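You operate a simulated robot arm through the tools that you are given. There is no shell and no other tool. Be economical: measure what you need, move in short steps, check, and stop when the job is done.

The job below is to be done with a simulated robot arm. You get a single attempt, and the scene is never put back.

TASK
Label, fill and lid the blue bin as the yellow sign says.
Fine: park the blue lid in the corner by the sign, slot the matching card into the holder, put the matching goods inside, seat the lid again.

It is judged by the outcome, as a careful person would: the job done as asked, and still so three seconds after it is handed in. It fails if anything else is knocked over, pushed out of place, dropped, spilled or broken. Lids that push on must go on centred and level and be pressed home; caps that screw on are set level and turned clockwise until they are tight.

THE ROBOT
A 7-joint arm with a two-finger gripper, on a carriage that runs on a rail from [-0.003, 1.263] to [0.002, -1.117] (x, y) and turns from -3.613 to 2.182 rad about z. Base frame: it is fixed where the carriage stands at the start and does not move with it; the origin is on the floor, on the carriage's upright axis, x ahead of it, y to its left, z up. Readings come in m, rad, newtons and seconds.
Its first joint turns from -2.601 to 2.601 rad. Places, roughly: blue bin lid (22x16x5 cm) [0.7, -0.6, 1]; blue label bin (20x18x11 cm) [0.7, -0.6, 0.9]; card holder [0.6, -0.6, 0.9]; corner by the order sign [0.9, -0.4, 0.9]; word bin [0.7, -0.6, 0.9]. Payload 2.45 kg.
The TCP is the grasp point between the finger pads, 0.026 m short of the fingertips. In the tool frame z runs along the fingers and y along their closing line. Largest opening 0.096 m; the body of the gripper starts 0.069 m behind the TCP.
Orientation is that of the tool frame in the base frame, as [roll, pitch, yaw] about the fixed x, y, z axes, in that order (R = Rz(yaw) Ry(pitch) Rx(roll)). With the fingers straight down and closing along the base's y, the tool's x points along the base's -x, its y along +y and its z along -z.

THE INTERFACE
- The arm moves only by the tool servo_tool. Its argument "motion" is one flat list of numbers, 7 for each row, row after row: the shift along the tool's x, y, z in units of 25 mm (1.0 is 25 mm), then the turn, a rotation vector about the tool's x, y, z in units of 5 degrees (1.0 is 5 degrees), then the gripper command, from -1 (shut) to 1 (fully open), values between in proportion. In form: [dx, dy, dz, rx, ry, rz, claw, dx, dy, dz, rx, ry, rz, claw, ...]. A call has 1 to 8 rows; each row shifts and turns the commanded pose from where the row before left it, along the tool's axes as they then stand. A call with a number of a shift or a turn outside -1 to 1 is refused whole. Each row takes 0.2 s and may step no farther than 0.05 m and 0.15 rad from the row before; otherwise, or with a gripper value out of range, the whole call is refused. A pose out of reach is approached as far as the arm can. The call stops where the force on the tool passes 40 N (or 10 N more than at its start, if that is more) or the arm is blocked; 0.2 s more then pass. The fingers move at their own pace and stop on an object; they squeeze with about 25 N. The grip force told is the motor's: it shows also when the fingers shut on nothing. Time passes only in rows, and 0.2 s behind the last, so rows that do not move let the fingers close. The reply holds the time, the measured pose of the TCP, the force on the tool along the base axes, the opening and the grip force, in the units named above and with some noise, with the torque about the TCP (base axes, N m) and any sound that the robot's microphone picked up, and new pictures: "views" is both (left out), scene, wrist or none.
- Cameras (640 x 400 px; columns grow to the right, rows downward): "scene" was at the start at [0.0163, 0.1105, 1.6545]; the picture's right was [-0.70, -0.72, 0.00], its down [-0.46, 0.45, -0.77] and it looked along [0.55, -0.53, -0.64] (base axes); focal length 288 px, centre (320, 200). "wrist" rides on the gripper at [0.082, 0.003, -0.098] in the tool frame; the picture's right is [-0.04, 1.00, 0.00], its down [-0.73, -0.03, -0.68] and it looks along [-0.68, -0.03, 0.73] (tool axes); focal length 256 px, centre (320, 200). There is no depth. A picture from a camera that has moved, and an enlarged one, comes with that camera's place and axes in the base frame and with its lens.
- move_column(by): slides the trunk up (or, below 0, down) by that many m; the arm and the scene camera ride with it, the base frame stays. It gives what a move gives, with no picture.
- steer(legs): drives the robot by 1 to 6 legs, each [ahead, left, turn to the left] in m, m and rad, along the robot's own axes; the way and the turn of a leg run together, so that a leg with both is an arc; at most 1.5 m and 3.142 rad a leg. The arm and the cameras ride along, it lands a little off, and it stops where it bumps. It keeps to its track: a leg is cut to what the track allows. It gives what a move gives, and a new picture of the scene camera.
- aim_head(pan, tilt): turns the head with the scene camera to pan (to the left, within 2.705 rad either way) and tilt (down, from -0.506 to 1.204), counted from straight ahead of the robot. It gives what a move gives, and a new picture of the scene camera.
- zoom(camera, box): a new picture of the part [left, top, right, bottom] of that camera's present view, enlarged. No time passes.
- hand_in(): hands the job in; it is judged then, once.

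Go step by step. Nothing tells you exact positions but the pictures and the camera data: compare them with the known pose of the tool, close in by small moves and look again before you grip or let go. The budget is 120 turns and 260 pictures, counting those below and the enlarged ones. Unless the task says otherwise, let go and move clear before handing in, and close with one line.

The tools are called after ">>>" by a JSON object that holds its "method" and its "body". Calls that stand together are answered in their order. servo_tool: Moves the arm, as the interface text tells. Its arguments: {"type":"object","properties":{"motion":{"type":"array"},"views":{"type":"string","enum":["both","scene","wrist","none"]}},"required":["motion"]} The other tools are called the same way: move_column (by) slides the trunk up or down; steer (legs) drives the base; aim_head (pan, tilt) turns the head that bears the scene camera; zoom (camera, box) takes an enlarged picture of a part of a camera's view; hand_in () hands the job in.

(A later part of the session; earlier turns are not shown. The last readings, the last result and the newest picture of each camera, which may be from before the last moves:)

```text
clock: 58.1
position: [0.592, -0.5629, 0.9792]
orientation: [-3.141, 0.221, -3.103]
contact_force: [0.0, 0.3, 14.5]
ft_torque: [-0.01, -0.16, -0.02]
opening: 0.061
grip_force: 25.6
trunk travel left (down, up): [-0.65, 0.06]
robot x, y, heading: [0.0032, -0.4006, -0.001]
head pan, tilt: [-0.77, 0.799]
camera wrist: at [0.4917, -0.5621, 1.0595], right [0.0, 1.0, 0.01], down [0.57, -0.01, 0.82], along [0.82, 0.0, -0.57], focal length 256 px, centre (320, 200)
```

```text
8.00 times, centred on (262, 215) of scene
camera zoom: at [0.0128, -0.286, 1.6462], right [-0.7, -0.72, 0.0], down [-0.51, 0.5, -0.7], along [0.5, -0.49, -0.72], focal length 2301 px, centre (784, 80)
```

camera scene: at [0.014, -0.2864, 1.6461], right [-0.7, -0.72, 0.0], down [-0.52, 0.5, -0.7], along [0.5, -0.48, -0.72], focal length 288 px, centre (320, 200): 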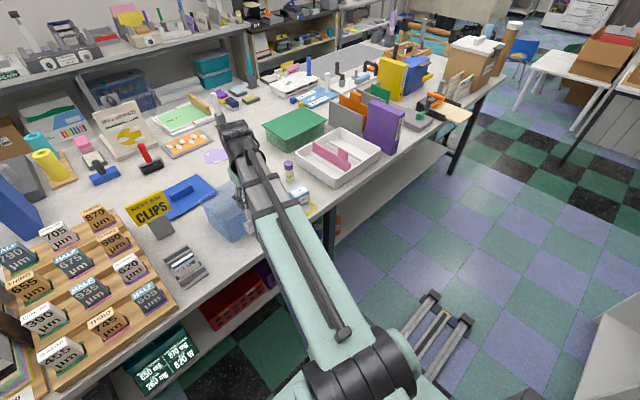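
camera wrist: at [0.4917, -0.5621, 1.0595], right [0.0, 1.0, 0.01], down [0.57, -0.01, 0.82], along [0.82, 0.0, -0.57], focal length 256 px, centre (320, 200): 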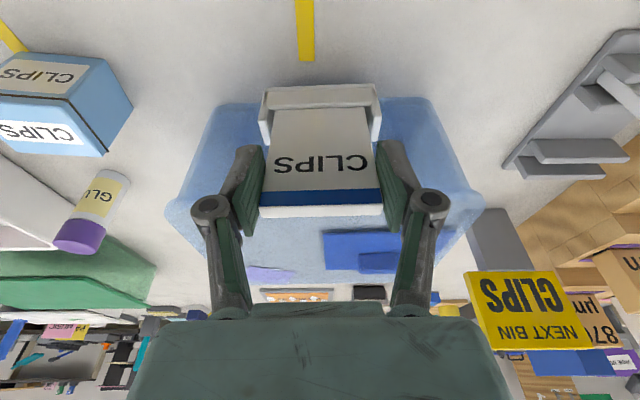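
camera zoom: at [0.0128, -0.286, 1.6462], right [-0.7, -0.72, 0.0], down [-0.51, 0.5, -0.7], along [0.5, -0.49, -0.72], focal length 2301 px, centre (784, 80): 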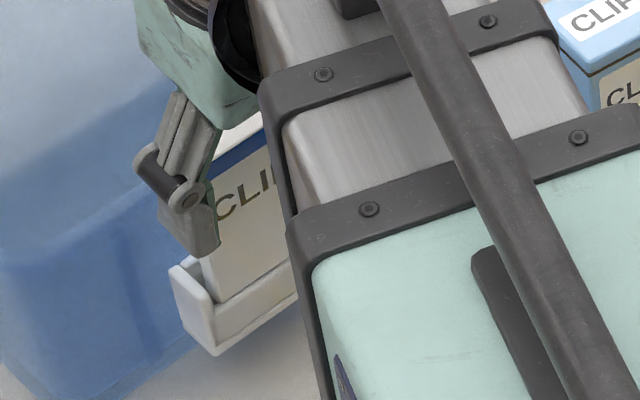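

>>> {"method": "servo_tool", "body": {"motion": [0, 0, -0.05, 0, 0, 0, -1, 0, 0, 0, 0, 0, 0, -1], "views": "none"}}

>>> {"method": "servo_tool", "body": {"motion": [0, 0, 0, 0, 0, 0, 0.3, 0, 0, 0, 0, 0, 0, 0.4, 0, 0, 0, 0, 0, 0, 0.6, 0, 0, 0, 0, 0, 0, 0.6], "views": "wrist"}}

>>> {"method": "zoom", "body": {"camera": "scene", "box": [222, 190, 302, 240]}}

```text
clock: 58.7
position: [0.593, -0.5636, 0.9804]
orientation: [3.141, 0.219, -3.104]
contact_force: [4.3, 2.2, 8.1]
ft_torque: [0.11, -0.26, 0.03]
opening: 0.0613
grip_force: 24.7
trunk travel left (down, up): [-0.65, 0.06]
robot x, y, heading: [0.0036, -0.3991, 0.002]
head pan, tilt: [-0.77, 0.799]
```

```text
clock: 59.7
position: [0.5943, -0.5641, 0.979]
orientation: [3.141, 0.217, -3.103]
contact_force: [0.6, -1.5, -0.6]
ft_torque: [-0.01, -0.03, 0.03]
opening: 0.0768
grip_force: 0.0
trunk travel left (down, up): [-0.65, 0.06]
robot x, y, heading: [-0.0025, -0.399, -0.004]
head pan, tilt: [-0.77, 0.799]
camera wrist: at [0.4925, -0.5625, 1.0601], right [0.0, 1.0, 0.01], down [0.57, -0.01, 0.82], along [0.82, 0.0, -0.57], focal length 256 px, centre (320, 200)
```

wrist: 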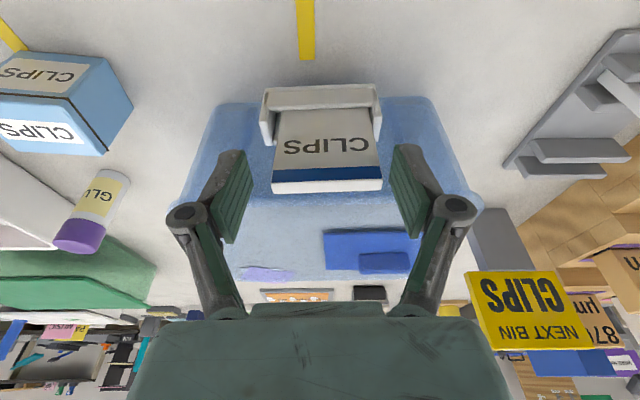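

```text
8.00 times, centred on (262, 215) of scene
camera zoom: at [0.014, -0.2864, 1.6461], right [-0.7, -0.72, 0.0], down [-0.52, 0.5, -0.7], along [0.5, -0.48, -0.72], focal length 2301 px, centre (784, 80)
```

zoom: 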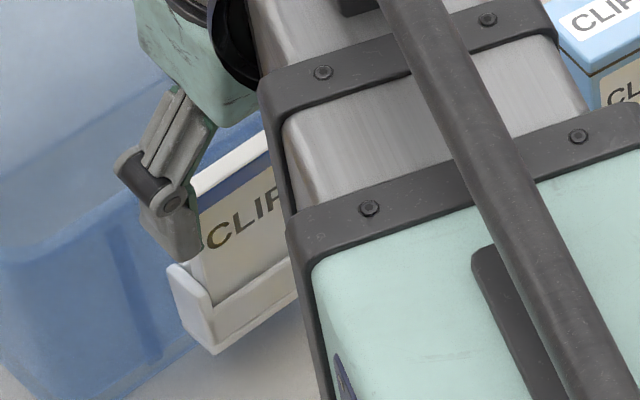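

The card now leans slightly forward on the front lip, clear of the rim. I retreat along the tool axis and look.

>>> {"method": "servo_tool", "body": {"motion": [0, 0.1, 0, 0, 0, 0, 0.62, 0, 0, -0.5, 0, 0, 0, 0.62, 0, 0, -0.8, 0, 0, 0, 0.62, 0, 0, -0.8, 0, 0, 0, 0.62, 0, 0, -0.8, 0, 0, 0, 0.62, 0, 0, -0.8, 0, 0.8, 0, 0.62, 0, 0, -0.8, 0, 0.8, 0, 0.62, 0, 0, -0.8, 0, 0.9, 0, 0.62], "views": "both"}}

>>> {"method": "zoom", "body": {"camera": "wrist", "box": [220, 20, 420, 145]}}

>>> {"method": "zoom", "body": {"camera": "scene", "box": [206, 170, 302, 230]}}

```text
clock: 61.5
position: [0.5695, -0.5615, 1.11]
orientation: [-3.138, 0.0, -3.104]
contact_force: [0.8, 0.1, 0.3]
ft_torque: [0.02, -0.02, 0.01]
opening: 0.0778
grip_force: 0.0
trunk travel left (down, up): [-0.65, 0.06]
robot x, y, heading: [0.0009, -0.3976, -0.001]
head pan, tilt: [-0.77, 0.799]
camera scene: at [0.014, -0.2864, 1.6461], right [-0.7, -0.72, 0.0], down [-0.52, 0.5, -0.7], along [0.5, -0.48, -0.72], focal length 288 px, centre (320, 200)
camera wrist: at [0.4883, -0.5603, 1.2112], right [0.0, 1.0, 0.0], down [0.74, 0.0, 0.68], along [0.68, 0.0, -0.74], focal length 256 px, centre (320, 200)
```

scene: 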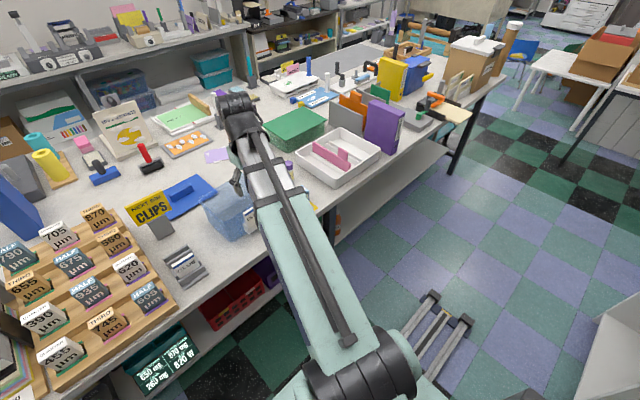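
wrist: 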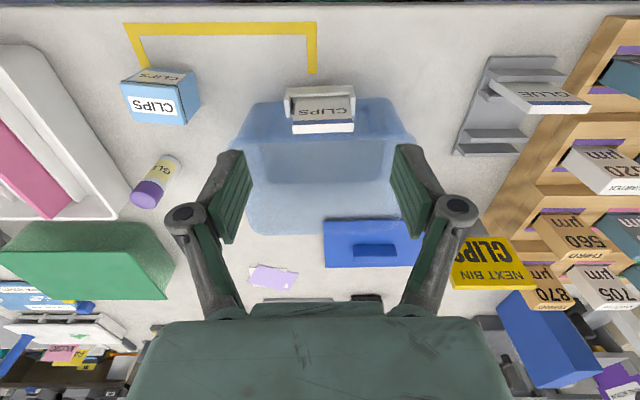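

```text
3.20 times, centred on (320, 82) of wrist
camera zoom: at [0.4883, -0.5603, 1.2112], right [0.0, 1.0, 0.0], down [0.74, 0.0, 0.68], along [0.68, 0.0, -0.74], focal length 819 px, centre (320, 576)
```

zoom: 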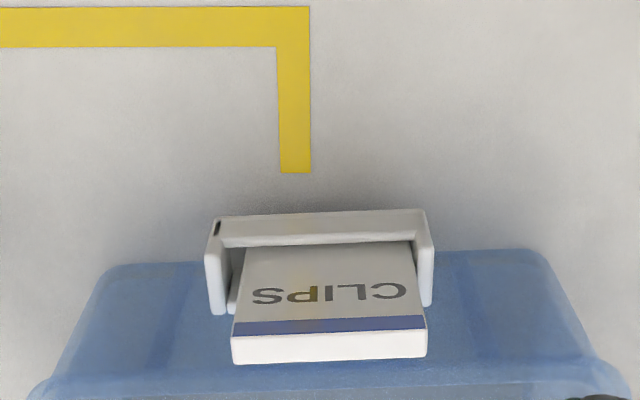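

```text
6.67 times, centred on (254, 200) of scene
camera zoom: at [0.014, -0.2864, 1.6461], right [-0.7, -0.72, 0.0], down [-0.52, 0.5, -0.7], along [0.5, -0.48, -0.72], focal length 1918 px, centre (760, 200)
```

zoom: 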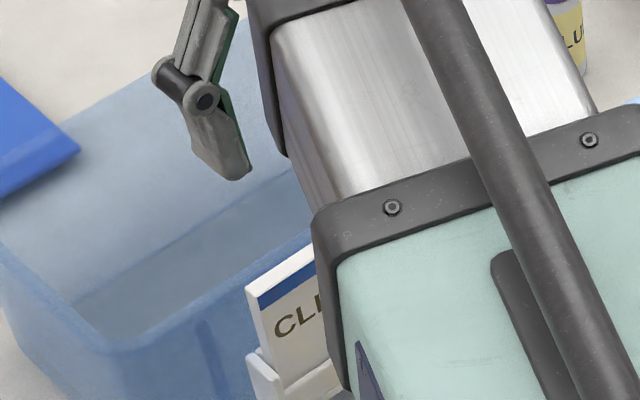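

The card is in the holder, properly slotted. Now the CLIPS box; I take a closer look at it.

>>> {"method": "zoom", "body": {"camera": "wrist", "box": [100, 50, 228, 130]}}

>>> {"method": "zoom", "body": {"camera": "scene", "box": [270, 150, 350, 200]}}

```text
5.00 times, centred on (164, 90) of wrist
camera zoom: at [0.4883, -0.5603, 1.2112], right [0.0, 1.0, 0.0], down [0.74, 0.0, 0.68], along [0.68, 0.0, -0.74], focal length 1280 px, centre (1100, 750)
```

zoom: 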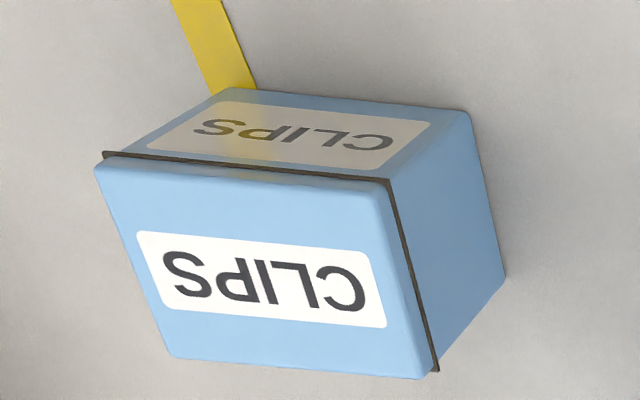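

```text
8.00 times, centred on (310, 175) of scene
camera zoom: at [0.014, -0.2864, 1.6461], right [-0.7, -0.72, 0.0], down [-0.52, 0.5, -0.7], along [0.5, -0.48, -0.72], focal length 2301 px, centre (400, 400)
```

zoom: 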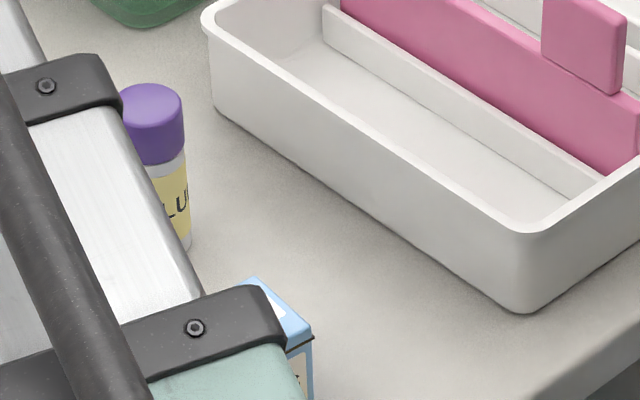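

The box is about 42×62×54 mm at (0.608, -0.753), yaw about -5.5°. I move above it, turning the gripper to match.

>>> {"method": "servo_tool", "body": {"motion": [-0.2, -1, 0, 0, 0, 0, 0.85, -0.2, -1, 0, 0, 0, 0, 0.85, -0.2, -1, 0, 0, 0, 0, 0.85, -0.2, -1, 0, 0, 0, 0, 0.85, -0.2, -1, 0, 0, 0, 0, 0.85, -0.2, -1, 0, 0, 0, 0, 0.85, -0.2, -1, 0, 0, 0, 0, 0.85, -0.4, -0.6, 0, 0, 0, 0, 0.85], "views": "none"}}

>>> {"method": "servo_tool", "body": {"motion": [0, 0, 0.8, 0, 0, 0.8, 0.85, 0, 0, 0.8, 0, 0, 0.73, 0.85, 0, 0, 0.8, 0, 0, 0, 0.85, 0, 0, 0.8, 0, 0, 0, 0.85], "views": "both"}}

>>> {"method": "zoom", "body": {"camera": "wrist", "box": [160, 40, 480, 240]}}

```text
clock: 63.3
position: [0.6214, -0.7492, 1.109]
orientation: [3.141, -0.002, -3.102]
contact_force: [-0.1, -0.5, -0.9]
ft_torque: [-0.02, -0.01, 0.01]
opening: 0.0889
grip_force: 0.1
trunk travel left (down, up): [-0.65, 0.06]
robot x, y, heading: [0.0004, -0.399, 0.0]
head pan, tilt: [-0.77, 0.799]
```

```text
clock: 64.3
position: [0.621, -0.7498, 1.0313]
orientation: [-3.139, 0.001, 3.048]
contact_force: [0.0, 0.3, -0.9]
ft_torque: [-0.01, -0.01, 0.01]
opening: 0.0887
grip_force: 0.0
trunk travel left (down, up): [-0.65, 0.06]
robot x, y, heading: [0.0021, -0.3954, 0.001]
head pan, tilt: [-0.77, 0.799]
camera scene: at [0.014, -0.2864, 1.6462], right [-0.7, -0.72, 0.0], down [-0.52, 0.5, -0.7], along [0.5, -0.48, -0.72], focal length 288 px, centre (320, 200)
camera wrist: at [0.5399, -0.7371, 1.1315], right [0.13, 0.99, 0.0], down [0.73, -0.1, 0.68], along [0.67, -0.09, -0.73], focal length 256 px, centre (320, 200)
```

scene: 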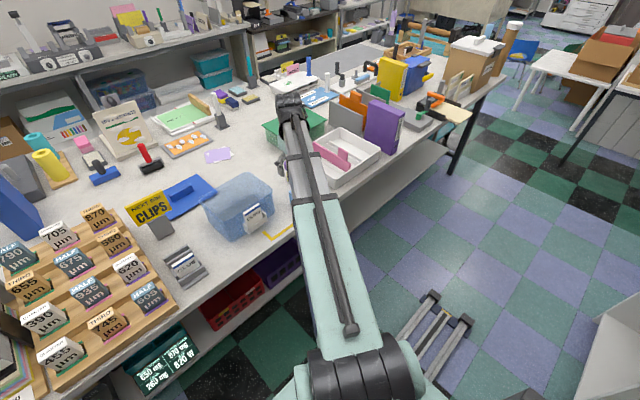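
wrist: 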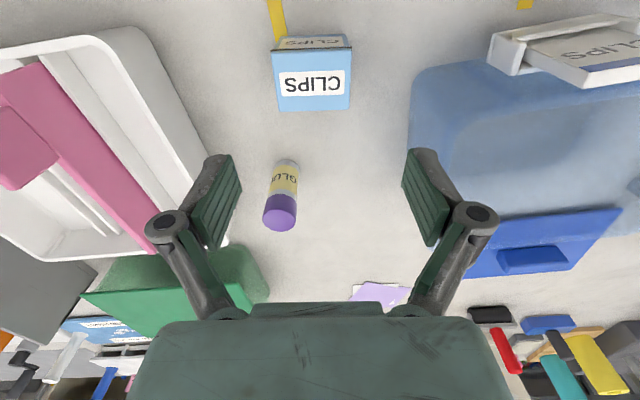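

```text
2.00 times, centred on (320, 140) of wrist
camera zoom: at [0.5399, -0.7371, 1.1315], right [0.13, 0.99, 0.0], down [0.73, -0.1, 0.68], along [0.67, -0.09, -0.73], focal length 512 px, centre (320, 320)
```

zoom: 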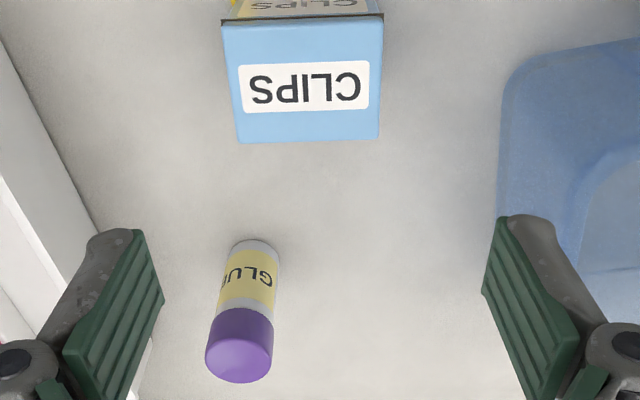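

>>> {"method": "servo_tool", "body": {"motion": [0.59, -0.17, 0.8, 0, 0, 0, 0.8, 0, 0, 0.9, 0, 0, 0, 0.8, 0, 0, 0.9, 0, 0, 0, 0.8, 0, 0, 0.8, 0, 0, 0, 0.8], "views": "wrist"}}

>>> {"method": "zoom", "body": {"camera": "wrist", "box": [160, 40, 480, 240]}}

```text
clock: 65.3
position: [0.6062, -0.751, 0.9445]
orientation: [-3.14, 0.0, 3.047]
contact_force: [-0.8, -0.4, 0.2]
ft_torque: [0.02, 0.0, 0.02]
opening: 0.0864
grip_force: 0.0
trunk travel left (down, up): [-0.65, 0.06]
robot x, y, heading: [0.0022, -0.3984, -0.004]
head pan, tilt: [-0.77, 0.799]
camera wrist: at [0.5254, -0.7392, 1.0447], right [0.13, 0.99, 0.0], down [0.73, -0.1, 0.68], along [0.67, -0.09, -0.73], focal length 256 px, centre (320, 200)
```

wrist: 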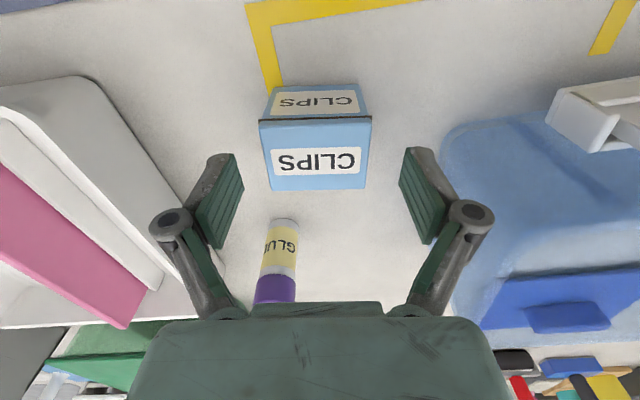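

```text
2.00 times, centred on (320, 140) of wrist
camera zoom: at [0.5254, -0.7392, 1.0447], right [0.13, 0.99, 0.0], down [0.73, -0.1, 0.68], along [0.67, -0.09, -0.73], focal length 512 px, centre (320, 320)
```

zoom: 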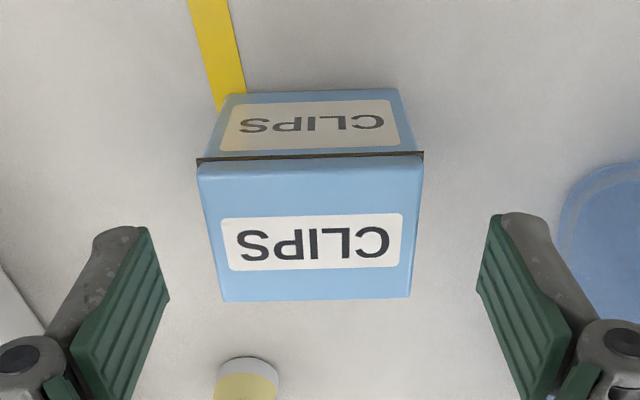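

>>> {"method": "servo_tool", "body": {"motion": [-0.06, 0, 0.6, 0, 0, 0, 0.8, 0, 0, 0.6, 0, 0, 0, 0.8, 0, 0, 0.5, 0, 0, 0, 0.8, 0, 0, 0, 0, 0, 0, 0, 0, 0, 0, 0, 0, 0, -1, 0, 0, 0, 0, 0, 0, -1, 0, 0, 0, 0, 0, 0, -1], "views": "wrist"}}

```text
clock: 66.9
position: [0.6079, -0.7534, 0.9017]
orientation: [-3.139, 0.0, 3.048]
contact_force: [0.7, -2.5, 6.6]
ft_torque: [-0.23, -0.04, 0.04]
opening: 0.0596
grip_force: 25.0
trunk travel left (down, up): [-0.65, 0.06]
robot x, y, heading: [0.0005, -0.4022, 0.001]
head pan, tilt: [-0.77, 0.799]
camera wrist: at [0.527, -0.7405, 1.0031], right [0.13, 0.99, 0.0], down [0.73, -0.1, 0.68], along [0.67, -0.09, -0.73], focal length 256 px, centre (320, 200)
```

wrist: 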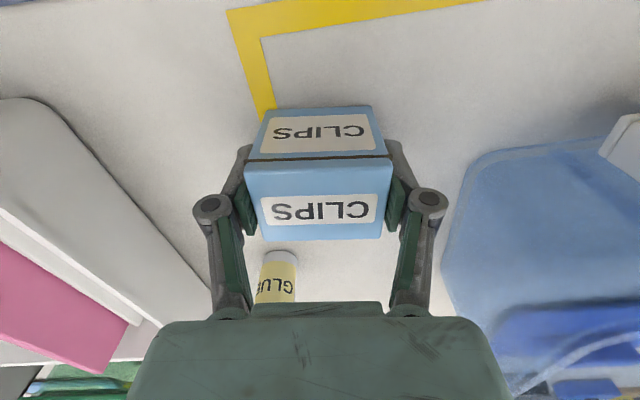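

Gripped. I lift it slowly first, then high enough to clear the bin rim and card.

>>> {"method": "servo_tool", "body": {"motion": [0, 0, -0.15, 0, 0, 0, -1, 0, 0, -0.2, 0, 0, 0, -1, 0, 0, -0.4, 0, 0, 0, -1, 0, 0, -0.8, 0, 0, 0, -1, 0, 0, -0.8, 0, 0, 0, -1, 0, 0, -0.8, 0, 0, 0, -1, 0, 0, -0.8, 0, 0, 0, -1, 0, 0, -0.8, 0, 0, 0, -1], "views": "none"}}

>>> {"method": "servo_tool", "body": {"motion": [0, 0, -0.8, 0, 0, 0, -1, 0, 0, -0.8, 0, 0, 0, -1, 0, 0, -0.6, 0, 0, 0, -1], "views": "both"}}

```text
clock: 68.7
position: [0.607, -0.7527, 1.0213]
orientation: [-3.141, -0.001, 3.049]
contact_force: [1.0, -0.5, -0.5]
ft_torque: [-0.02, -0.03, 0.01]
opening: 0.0592
grip_force: 25.0
trunk travel left (down, up): [-0.65, 0.06]
robot x, y, heading: [0.0036, -0.4002, -0.001]
head pan, tilt: [-0.77, 0.799]
```

```text
clock: 69.5
position: [0.6096, -0.7514, 1.076]
orientation: [3.14, 0.0, 3.049]
contact_force: [-0.5, 0.0, -1.1]
ft_torque: [0.0, 0.02, 0.03]
opening: 0.0594
grip_force: 25.1
trunk travel left (down, up): [-0.65, 0.06]
robot x, y, heading: [-0.0008, -0.3985, 0.003]
head pan, tilt: [-0.77, 0.799]
camera scene: at [0.014, -0.2864, 1.6461], right [-0.7, -0.72, 0.0], down [-0.52, 0.5, -0.7], along [0.5, -0.48, -0.72], focal length 288 px, centre (320, 200)
camera wrist: at [0.5276, -0.7384, 1.1763], right [0.13, 0.99, 0.0], down [0.73, -0.1, 0.68], along [0.67, -0.09, -0.73], focal length 256 px, centre (320, 200)
```

scene: 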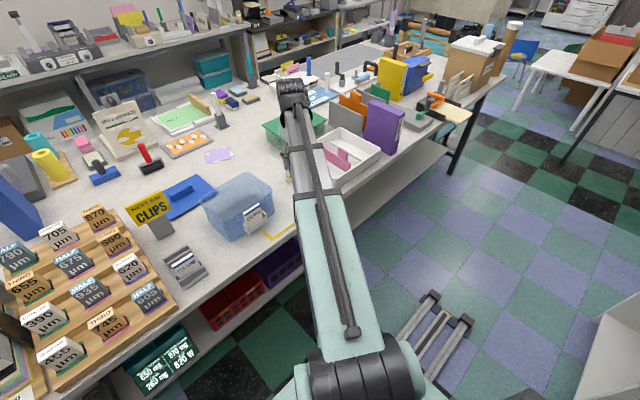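
wrist: 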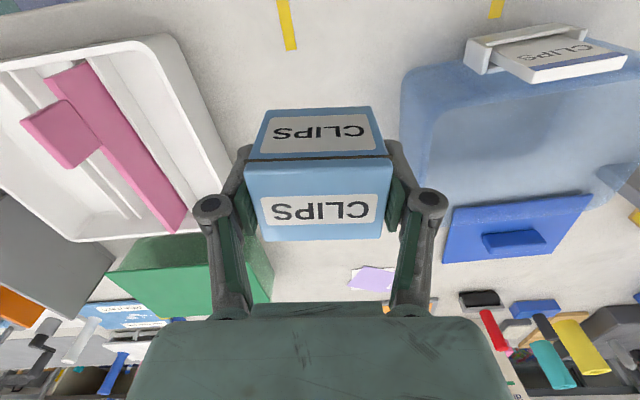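

>>> {"method": "servo_tool", "body": {"motion": [-1, 0.8, 0, 0, 0, 0, -1, -1, 1, 0, 0, 0, 0, -1, -1, 1, 0, 0, 0, 0, -1, -1, 1, 0, 0, 0, 0, -1, 0, 1, 0, 0, 0, 0, -1, 0, 1, 0, 0, 0, 0, -1, 0, 1, 0, 0, 0, 0, -1, 0, 1, 0, 0, 0, 0, -1], "views": "none"}}

>>> {"method": "servo_tool", "body": {"motion": [0, 0.2, 0, 0, 0, -0.8, -1, 0, 0, 0, 0, 0, -0.73, -1], "views": "both"}}

>>> {"method": "zoom", "body": {"camera": "scene", "box": [190, 150, 318, 230]}}

```text
clock: 71.3
position: [0.7251, -0.568, 1.075]
orientation: [-3.14, 0.001, 3.048]
contact_force: [-0.3, 0.8, -1.2]
ft_torque: [0.01, -0.01, -0.02]
opening: 0.0594
grip_force: 25.2
trunk travel left (down, up): [-0.65, 0.06]
robot x, y, heading: [0.0062, -0.3983, 0.003]
head pan, tilt: [-0.77, 0.799]
```

```text
clock: 71.9
position: [0.7262, -0.5629, 1.0752]
orientation: [-3.142, -0.001, -3.1]
contact_force: [-0.4, 0.4, -0.4]
ft_torque: [0.03, 0.0, -0.01]
opening: 0.0592
grip_force: 25.4
trunk travel left (down, up): [-0.65, 0.06]
robot x, y, heading: [-0.0, -0.3979, 0.001]
head pan, tilt: [-0.77, 0.799]
camera scene: at [0.0141, -0.2863, 1.6461], right [-0.7, -0.72, 0.0], down [-0.52, 0.5, -0.7], along [0.5, -0.48, -0.72], focal length 288 px, centre (320, 200)
camera wrist: at [0.6447, -0.5616, 1.176], right [0.0, 1.0, 0.0], down [0.73, 0.0, 0.68], along [0.68, 0.0, -0.73], focal length 256 px, centre (320, 200)
```

scene: 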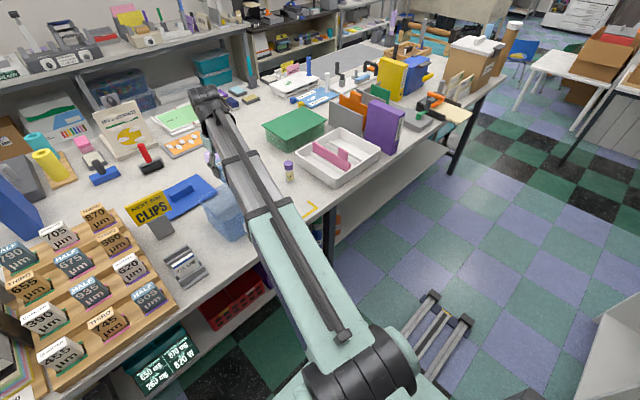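
wrist: 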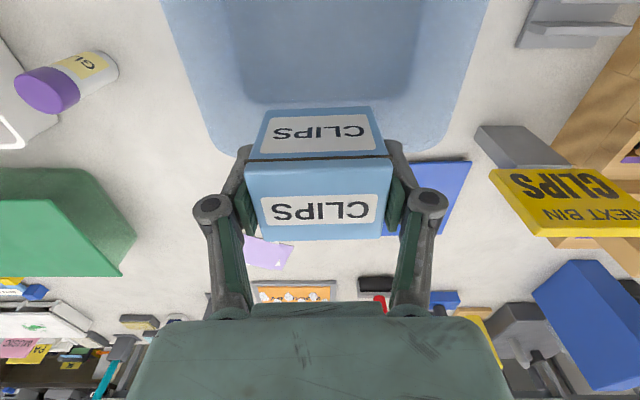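

```text
5.00 times, centred on (254, 190) of scene
camera zoom: at [0.0141, -0.2863, 1.6461], right [-0.7, -0.72, 0.0], down [-0.52, 0.5, -0.7], along [0.5, -0.48, -0.72], focal length 1438 px, centre (650, 250)
```

zoom: 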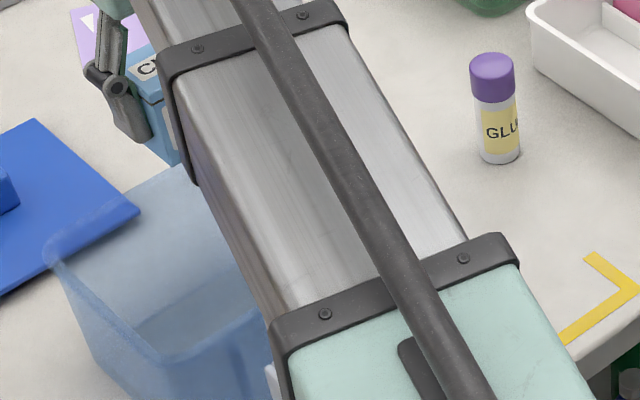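

The box is over the bin. I lower it inside.

>>> {"method": "servo_tool", "body": {"motion": [0, 0, 0.8, 0, 0, 0, -1, 0, 0, 0.8, 0, 0, 0, -1, 0, 0, 0.8, 0, 0, 0, -1, 0, 0, 0.8, 0, 0, 0, -1], "views": "both"}}

>>> {"method": "zoom", "body": {"camera": "scene", "box": [190, 150, 318, 230]}}

```text
clock: 72.9
position: [0.7278, -0.5634, 0.9963]
orientation: [3.14, -0.001, -3.103]
contact_force: [-0.1, -0.2, -1.2]
ft_torque: [-0.02, -0.01, -0.01]
opening: 0.0593
grip_force: 25.3
trunk travel left (down, up): [-0.65, 0.06]
robot x, y, heading: [0.001, -0.3976, -0.003]
head pan, tilt: [-0.77, 0.799]
camera scene: at [0.0141, -0.2864, 1.6462], right [-0.7, -0.72, 0.0], down [-0.52, 0.5, -0.7], along [0.5, -0.48, -0.72], focal length 288 px, centre (320, 200)
camera wrist: at [0.6459, -0.5613, 1.0959], right [0.0, 1.0, 0.0], down [0.73, 0.0, 0.68], along [0.68, 0.0, -0.73], focal length 256 px, centre (320, 200)
```

scene: 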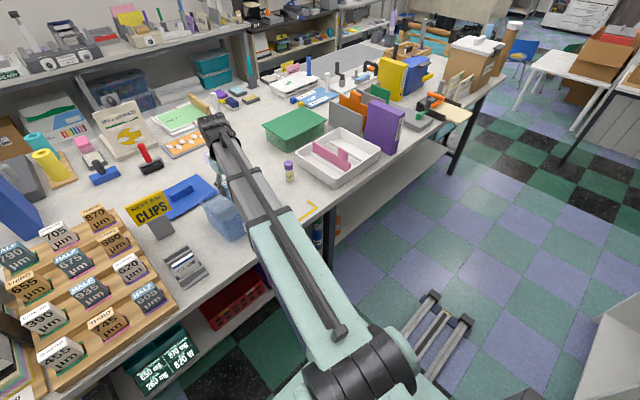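
wrist: 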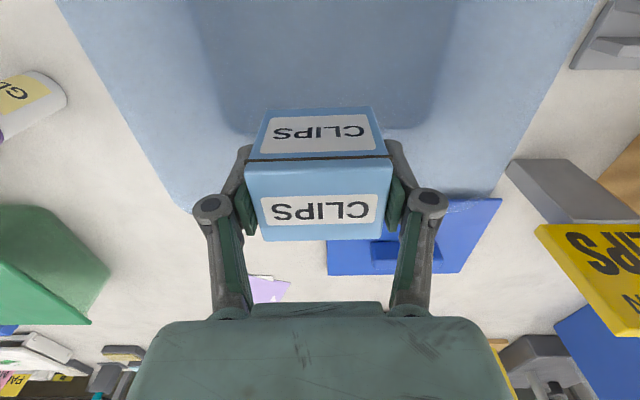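

```text
5.00 times, centred on (254, 190) of scene
camera zoom: at [0.0141, -0.2864, 1.6462], right [-0.7, -0.72, 0.0], down [-0.52, 0.5, -0.7], along [0.5, -0.48, -0.72], focal length 1438 px, centre (650, 250)
```

zoom: 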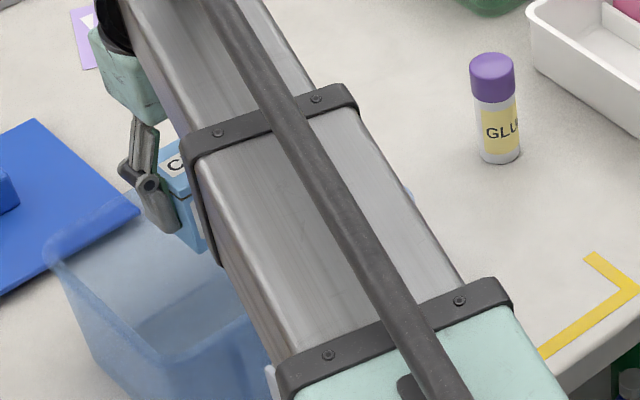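

>>> {"method": "servo_tool", "body": {"motion": [0.4, 0, 0.6, 0, 0, 0, -1, 0, 0, 0.8, 0, 0, 0, -1, 0, 0, 0.7, 0, 0, 0, -1, 0, 0, 0.6, 0, 0, 0, -1], "views": "both"}}

>>> {"method": "zoom", "body": {"camera": "scene", "box": [190, 170, 318, 250]}}

```text
clock: 73.9
position: [0.7162, -0.5622, 0.9293]
orientation: [3.141, 0.001, -3.102]
contact_force: [0.1, 0.4, -1.5]
ft_torque: [-0.03, -0.01, 0.0]
opening: 0.0594
grip_force: 25.4
trunk travel left (down, up): [-0.65, 0.06]
robot x, y, heading: [0.0063, -0.4014, -0.001]
head pan, tilt: [-0.77, 0.799]
camera scene: at [0.0141, -0.2864, 1.6461], right [-0.7, -0.72, 0.0], down [-0.52, 0.5, -0.7], along [0.5, -0.48, -0.72], focal length 288 px, centre (320, 200)
camera wrist: at [0.6344, -0.5601, 1.0295], right [0.0, 1.0, 0.0], down [0.73, 0.0, 0.68], along [0.68, 0.0, -0.73], focal length 256 px, centre (320, 200)
```

scene: 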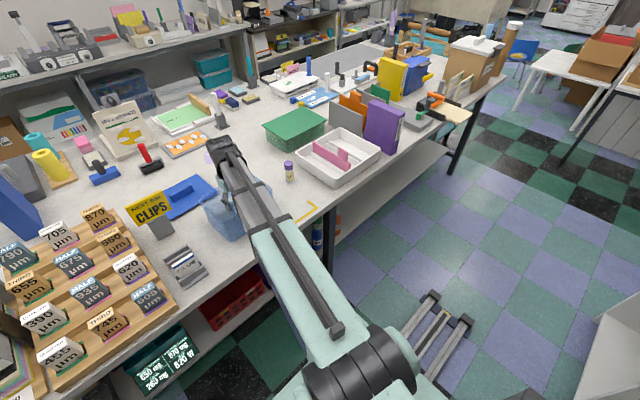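
wrist: 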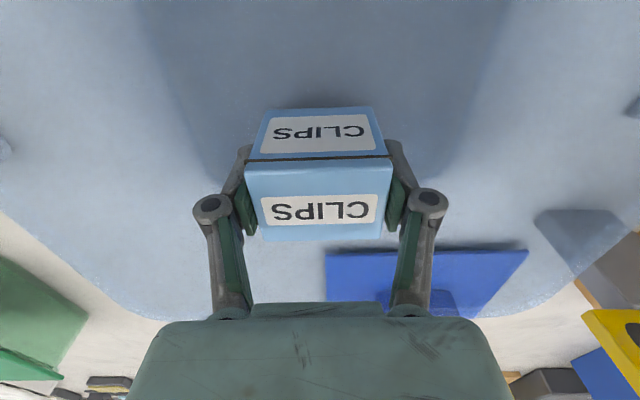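

```text
5.00 times, centred on (254, 210) of scene
camera zoom: at [0.0141, -0.2864, 1.6461], right [-0.7, -0.72, 0.0], down [-0.52, 0.5, -0.7], along [0.5, -0.48, -0.72], focal length 1438 px, centre (650, 150)
```

zoom: 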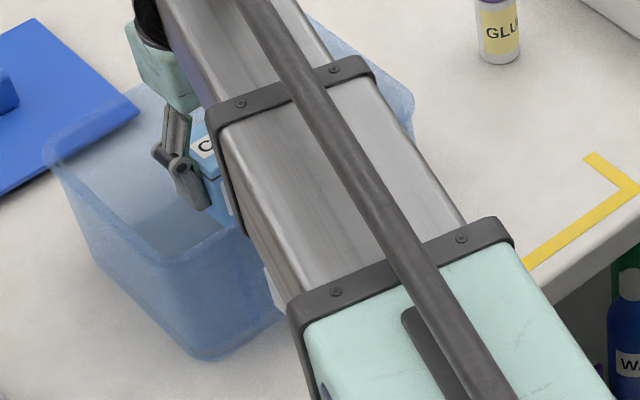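

>>> {"method": "servo_tool", "body": {"motion": [0, 0, 0.4, 0, 0, 0, -1, 0, 0, 0.2, 0, 0, 0, -1], "views": "none"}}

>>> {"method": "servo_tool", "body": {"motion": [0, 0, 0.15, 0, 0, 0, -1], "views": "none"}}

>>> {"method": "servo_tool", "body": {"motion": [0, 0, 0.1, 0, 0, 0, -1], "views": "wrist"}}

```text
clock: 74.5
position: [0.716, -0.5629, 0.9134]
orientation: [-3.141, -0.002, -3.103]
contact_force: [-0.5, -0.3, -1.4]
ft_torque: [0.03, 0.04, 0.0]
opening: 0.0592
grip_force: 25.2
trunk travel left (down, up): [-0.65, 0.06]
robot x, y, heading: [0.0001, -0.4019, -0.001]
head pan, tilt: [-0.77, 0.799]
```

```text
clock: 74.9
position: [0.717, -0.5634, 0.9087]
orientation: [3.141, -0.001, -3.103]
contact_force: [0.0, 0.6, -1.2]
ft_torque: [0.0, 0.02, 0.02]
opening: 0.0594
grip_force: 25.1
trunk travel left (down, up): [-0.65, 0.06]
robot x, y, heading: [-0.0022, -0.3959, -0.003]
head pan, tilt: [-0.77, 0.799]
```

```text
clock: 75.3
position: [0.7171, -0.5635, 0.9081]
orientation: [-3.14, 0.002, -3.101]
contact_force: [1.2, 1.9, 17.2]
ft_torque: [-0.02, 0.15, -0.01]
opening: 0.0594
grip_force: 24.7
trunk travel left (down, up): [-0.65, 0.06]
robot x, y, heading: [-0.0004, -0.3995, -0.001]
head pan, tilt: [-0.77, 0.799]
camera wrist: at [0.635, -0.5616, 1.0089], right [0.0, 1.0, 0.0], down [0.73, 0.0, 0.68], along [0.68, 0.0, -0.73], focal length 256 px, centre (320, 200)
```

wrist: 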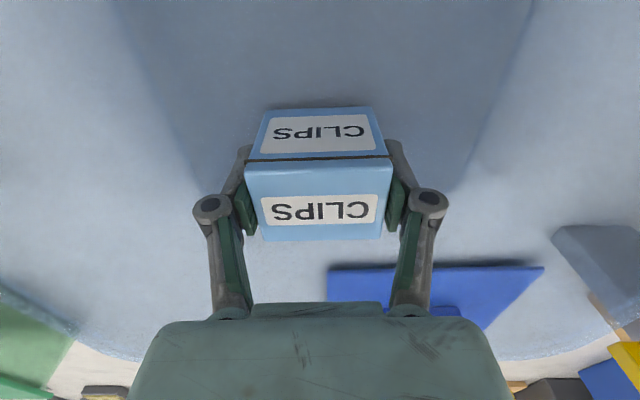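

On the bin floor. I open moderately and rise straight up.

>>> {"method": "servo_tool", "body": {"motion": [0, 0, -0.05, 0, 0, 0, 0.4, 0, 0, 0, 0, 0, 0, 0.6, 0, 0, 0, 0, 0, 0, 0.6, 0, 0, -0.7, 0, 0, 0, 0.6, 0, 0, -1, 0, 0, 0, 0.6, 0, 0, -1, 0, 0, 0, 0.6, 0, 0, -1, 0, 0, 0, 0.6, 0, 0, -1, 0, 0, 0, 0.6], "views": "none"}}

>>> {"method": "servo_tool", "body": {"motion": [0, 0, -1, 0, 0, 0, 0.6, 0, 0, -1, 0, 0, 0, 0.6, 0, 0, -1, 0, 0, 0, 0.6, 0, 0, -1, 0, 0, 0, 0.6], "views": "both"}}

>>> {"method": "zoom", "body": {"camera": "scene", "box": [150, 150, 310, 250]}}

```text
clock: 77.1
position: [0.7155, -0.5635, 1.0257]
orientation: [-3.141, -0.001, -3.103]
contact_force: [-1.5, -1.3, -0.6]
ft_torque: [0.02, -0.01, -0.03]
opening: 0.0768
grip_force: 0.1
trunk travel left (down, up): [-0.65, 0.06]
robot x, y, heading: [0.0006, -0.3959, 0.002]
head pan, tilt: [-0.77, 0.799]
```

```text
clock: 78.1
position: [0.7154, -0.563, 1.1261]
orientation: [-3.14, -0.001, -3.103]
contact_force: [-0.5, -1.1, -0.1]
ft_torque: [0.01, 0.02, -0.01]
opening: 0.0764
grip_force: 0.0
trunk travel left (down, up): [-0.65, 0.06]
robot x, y, heading: [0.0002, -0.3979, 0.002]
head pan, tilt: [-0.77, 0.799]
camera scene: at [0.0139, -0.2864, 1.6461], right [-0.7, -0.72, 0.0], down [-0.52, 0.5, -0.7], along [0.5, -0.48, -0.72], focal length 288 px, centre (320, 200)
camera wrist: at [0.6342, -0.5627, 1.2268], right [0.0, 1.0, 0.0], down [0.73, 0.0, 0.68], along [0.68, 0.0, -0.73], focal length 256 px, centre (320, 200)
```

scene: 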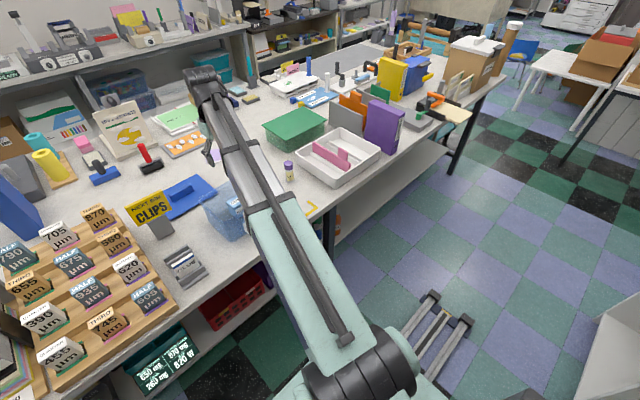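
wrist: 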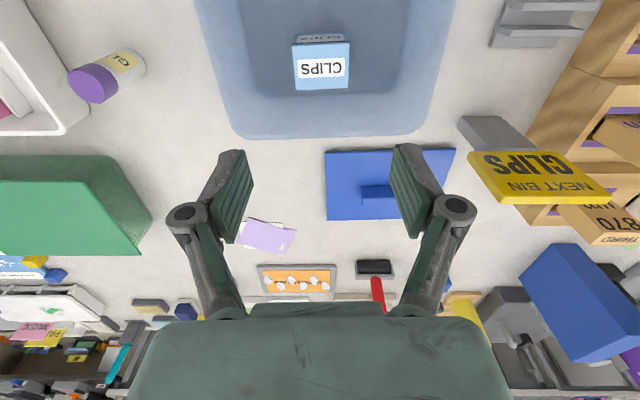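

```text
4.00 times, centred on (230, 200) of scene
camera zoom: at [0.0139, -0.2864, 1.6461], right [-0.7, -0.72, 0.0], down [-0.52, 0.5, -0.7], along [0.5, -0.48, -0.72], focal length 1151 px, centre (680, 200)
```

zoom: 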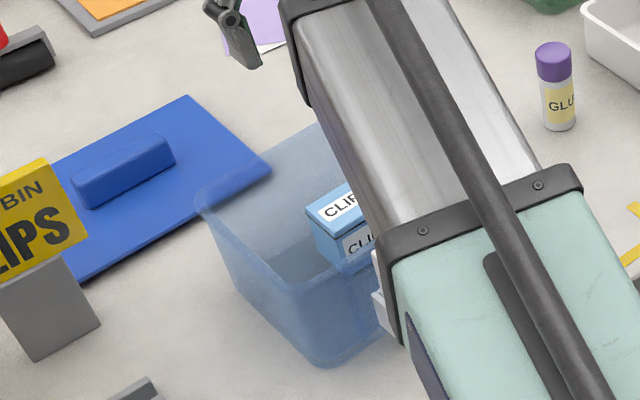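

The goods are in the bin. Before fetching the lid I check whether the bin has moved, by going to the same viewpoint as before (TCP 0.585, -0.511, 1.158).

>>> {"method": "servo_tool", "body": {"motion": [0.86, 0.38, -0.22, 0, 0, 0, 0.6, 0.86, 0.38, -0.21, 0, 0, 0, 0.6, 0.86, 0.38, -0.21, 0, 0, 0, 0.6, 0.86, 0.38, -0.21, 0, 0, 0, 0.6, 0.86, 0.38, -0.21, 0, 0, 0, 0.6, 0.86, 0.38, -0.21, 0, 0, 0, 0.6, 0, 0, 0, 0, 0, 0, 1], "views": "wrist"}}

>>> {"method": "zoom", "body": {"camera": "wrist", "box": [170, 40, 390, 210]}}

>>> {"method": "zoom", "body": {"camera": "wrist", "box": [230, 50, 330, 110]}}

```text
clock: 79.7
position: [0.5851, -0.5107, 1.1594]
orientation: [3.14, -0.002, -3.103]
contact_force: [-0.1, 0.6, 0.4]
ft_torque: [0.0, -0.01, 0.0]
opening: 0.0959
grip_force: 0.1
trunk travel left (down, up): [-0.65, 0.06]
robot x, y, heading: [0.0001, -0.4035, 0.003]
head pan, tilt: [-0.77, 0.799]
camera wrist: at [0.5036, -0.5094, 1.2593], right [0.0, 1.0, 0.0], down [0.73, 0.0, 0.68], along [0.68, 0.0, -0.73], focal length 256 px, centre (320, 200)
```

wrist: 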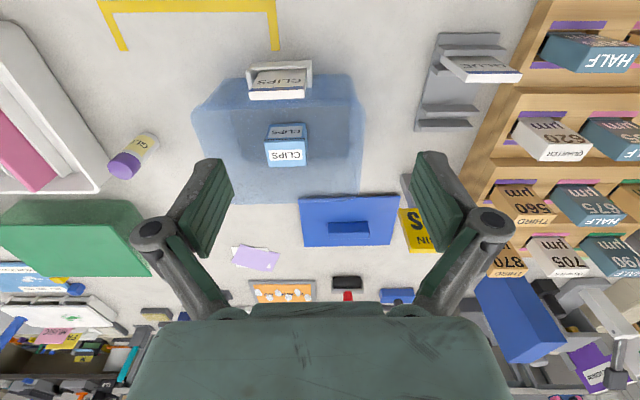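

```text
2.35 times, centred on (280, 125) of wrist
camera zoom: at [0.5036, -0.5094, 1.2593], right [0.0, 1.0, 0.0], down [0.73, 0.0, 0.68], along [0.68, 0.0, -0.73], focal length 602 px, centre (414, 376)
```

zoom: 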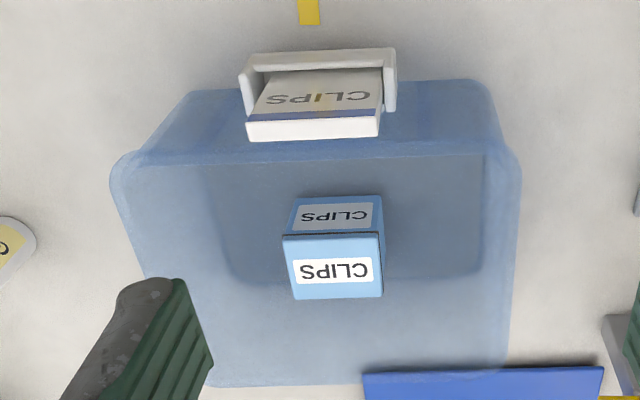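

```text
6.40 times, centred on (280, 80) of wrist
camera zoom: at [0.5036, -0.5094, 1.2593], right [0.0, 1.0, 0.0], down [0.73, 0.0, 0.68], along [0.68, 0.0, -0.73], focal length 1638 px, centre (576, 968)
```

zoom: 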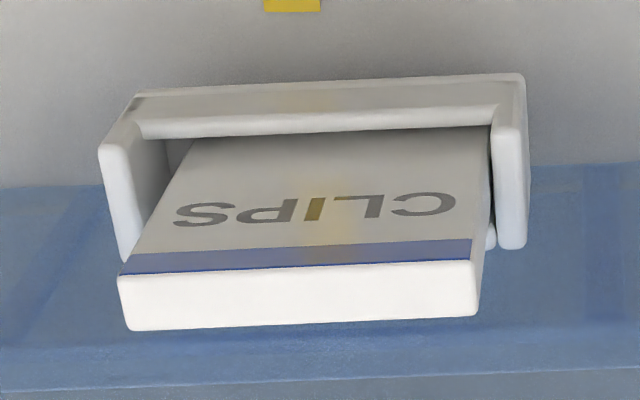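

The holder appears about 2–3 mm further in +x and ~1 mm in +y than before. I cross-check with the fixed scene camera.

>>> {"method": "zoom", "body": {"camera": "scene", "box": [80, 120, 336, 280]}}

>>> {"method": "zoom", "body": {"camera": "scene", "box": [120, 120, 320, 245]}}

```text
2.50 times, centred on (208, 200) of scene
camera zoom: at [0.0138, -0.2864, 1.6461], right [-0.7, -0.72, 0.0], down [-0.52, 0.5, -0.7], along [0.5, -0.48, -0.72], focal length 719 px, centre (600, 200)
```

zoom: 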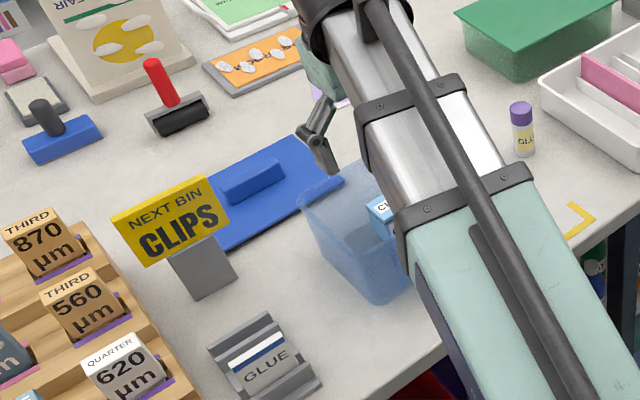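

```text
3.20 times, centred on (220, 182) of scene
camera zoom: at [0.0138, -0.2864, 1.6461], right [-0.7, -0.72, 0.0], down [-0.52, 0.5, -0.7], along [0.5, -0.48, -0.72], focal length 920 px, centre (640, 256)
```

zoom: 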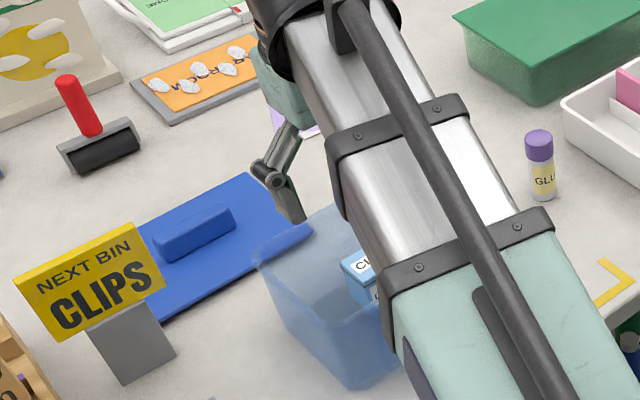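

Agreed: shift is only a couple of millimetres. Now I turn the gripper back and go over the parked lid, reproducing the release pose.

>>> {"method": "servo_tool", "body": {"motion": [0, 0, 0, 0, 0, -1, 0, 0, 0, 0, 0, 0, -1, 0, 0, 0, 0, 0, 0, -1, 0, 0, 0, 0, 0, 0, -1, 0, 0, 0, 0, 0, 0, -1, 0, 0, 0, 0, 0, 0, -1, 0, 0, 0, 0, 0, 0, -1, 0, 0, 0, 0, 0, 0, -1, 0], "views": "none"}}

>>> {"method": "servo_tool", "body": {"motion": [0, 0, 0, 0, 0, -1, 0, 0, 0, 0, 0, 0, -1, 0, 0, 0, 0, 0, 0, -1, 0, 0, 0, 0, 0, 0, -1, 0, 0, 0, 0, 0, 0, -1, 0, 0, 0, 0, 0, 0, -1, 0, 0, 0, 0, 0, 0, -1, 0, 0, 0, 0, 0, 0, -1, 0], "views": "none"}}

>>> {"method": "servo_tool", "body": {"motion": [0, 0, 0, 0, 0, -1, 0, 0, 0, 0, 0, 0, -1, 0, -0.15, -1, 0, 0, 0, 0, 0, -0.15, -1, 0, 0, 0, 0, 0, -0.15, -1, 0, 0, 0, 0, 0, -0.15, -1, 0, 0, 0, 0, 0, -0.15, -1, 0, 0, 0, 0, 0, -0.15, -1, 0, 0, 0, 0, 0], "views": "none"}}

>>> {"method": "servo_tool", "body": {"motion": [-0.15, -1, 0, 0, 0, 0, 0, -0.15, -1, 0, 0, 0, 0, 0, -0.15, -1, 0, 0, 0, 0, 0, -0.15, -1, 0, 0, 0, 0, 0, -0.15, -1, 0, 0, 0, 0, 0, -0.15, -1, 0, 0, 0, 0, 0, -0.15, -1, 0, 0, 0, 0, 0, -0.15, -1, 0, 0, 0, 0, 0], "views": "none"}}

```text
clock: 81.5
position: [0.5851, -0.5115, 1.1564]
orientation: [3.141, -0.002, -2.403]
contact_force: [0.8, 0.2, 0.2]
ft_torque: [0.0, -0.03, 0.0]
opening: 0.0482
grip_force: 0.0
trunk travel left (down, up): [-0.65, 0.06]
robot x, y, heading: [0.0016, -0.3983, 0.003]
head pan, tilt: [-0.77, 0.799]
```

```text
clock: 83.3
position: [0.5852, -0.5113, 1.1564]
orientation: [-3.14, -0.001, -1.705]
contact_force: [0.3, 0.7, -0.3]
ft_torque: [0.02, -0.01, -0.01]
opening: 0.0483
grip_force: 0.0
trunk travel left (down, up): [-0.65, 0.06]
robot x, y, heading: [-0.001, -0.4005, -0.0]
head pan, tilt: [-0.77, 0.799]
```

```text
clock: 85.1
position: [0.7359, -0.4844, 1.1579]
orientation: [3.14, 0.0, -1.532]
contact_force: [0.1, -0.3, -0.5]
ft_torque: [-0.01, -0.01, -0.02]
opening: 0.0483
grip_force: 0.2
trunk travel left (down, up): [-0.65, 0.06]
robot x, y, heading: [0.0002, -0.3992, -0.001]
head pan, tilt: [-0.77, 0.799]
```

```text
clock: 86.9
position: [0.9337, -0.4455, 1.1576]
orientation: [3.14, 0.0, -1.533]
contact_force: [-0.3, -0.6, -0.3]
ft_torque: [-0.01, -0.02, -0.06]
opening: 0.0482
grip_force: 0.1
trunk travel left (down, up): [-0.65, 0.06]
robot x, y, heading: [0.0017, -0.4032, 0.0]
head pan, tilt: [-0.77, 0.799]
```

>>> {"method": "servo_tool", "body": {"motion": [0, 0.05, 0.9, 0, 0, 0, 0, 0, 0, 0.9, 0, 0, 0, 0, 0, 0, 0.9, 0, 0, 0, 0, 0, 0, 0.9, 0, 0, 0, 0, 0, 0, 0.9, 0, 0, 0, 0, 0, 0, 0.56, 0, 0, 0, 0], "views": "wrist"}}

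```text
clock: 88.3
position: [0.9307, -0.4435, 1.0295]
orientation: [3.141, 0.001, -1.532]
contact_force: [-0.3, -0.2, -0.5]
ft_torque: [-0.02, 0.01, -0.02]
opening: 0.0482
grip_force: 0.0
trunk travel left (down, up): [-0.65, 0.06]
robot x, y, heading: [0.0024, -0.4037, 0.005]
head pan, tilt: [-0.77, 0.799]
camera wrist: at [0.9319, -0.5237, 1.129], right [-1.0, 0.0, 0.0], down [0.0, 0.73, 0.68], along [0.0, 0.68, -0.73], focal length 256 px, centre (320, 200)
```

wrist: 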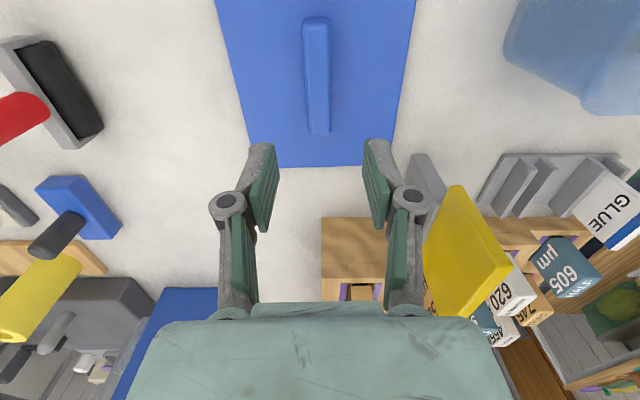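

>>> {"method": "servo_tool", "body": {"motion": [0, 0, 0.9, 0, 0, 0, 0, 0, 0, 0.9, 0, 0, 0, 0, 0, 0, 0.9, 0, 0, 0, 0, 0, 0, 0.9, 0, 0, 0, 0, 0, 0, 0.8, 0, 0, 0, 0, 0, 0, 0.4, 0, 0, 0, 0], "views": "wrist"}}

```text
clock: 89.7
position: [0.9322, -0.4445, 0.9108]
orientation: [3.14, 0.0, -1.531]
contact_force: [-0.3, -0.1, 0.1]
ft_torque: [0.01, -0.02, 0.01]
opening: 0.0479
grip_force: 0.0
trunk travel left (down, up): [-0.65, 0.06]
robot x, y, heading: [0.0018, -0.4005, 0.0]
head pan, tilt: [-0.77, 0.799]
camera wrist: at [0.9323, -0.5243, 1.0114], right [-1.0, 0.0, 0.0], down [0.0, 0.73, 0.68], along [0.0, 0.68, -0.73], focal length 256 px, centre (320, 200)
```

wrist: 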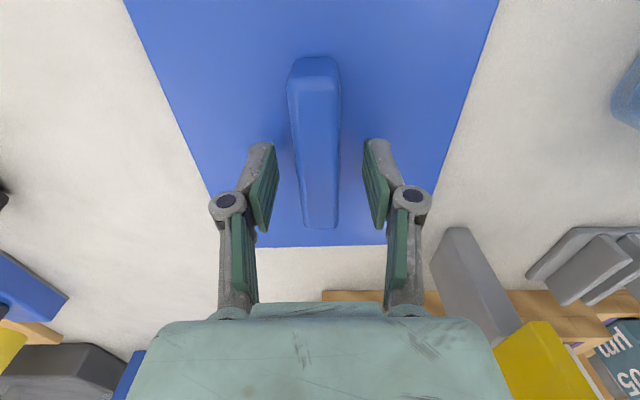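

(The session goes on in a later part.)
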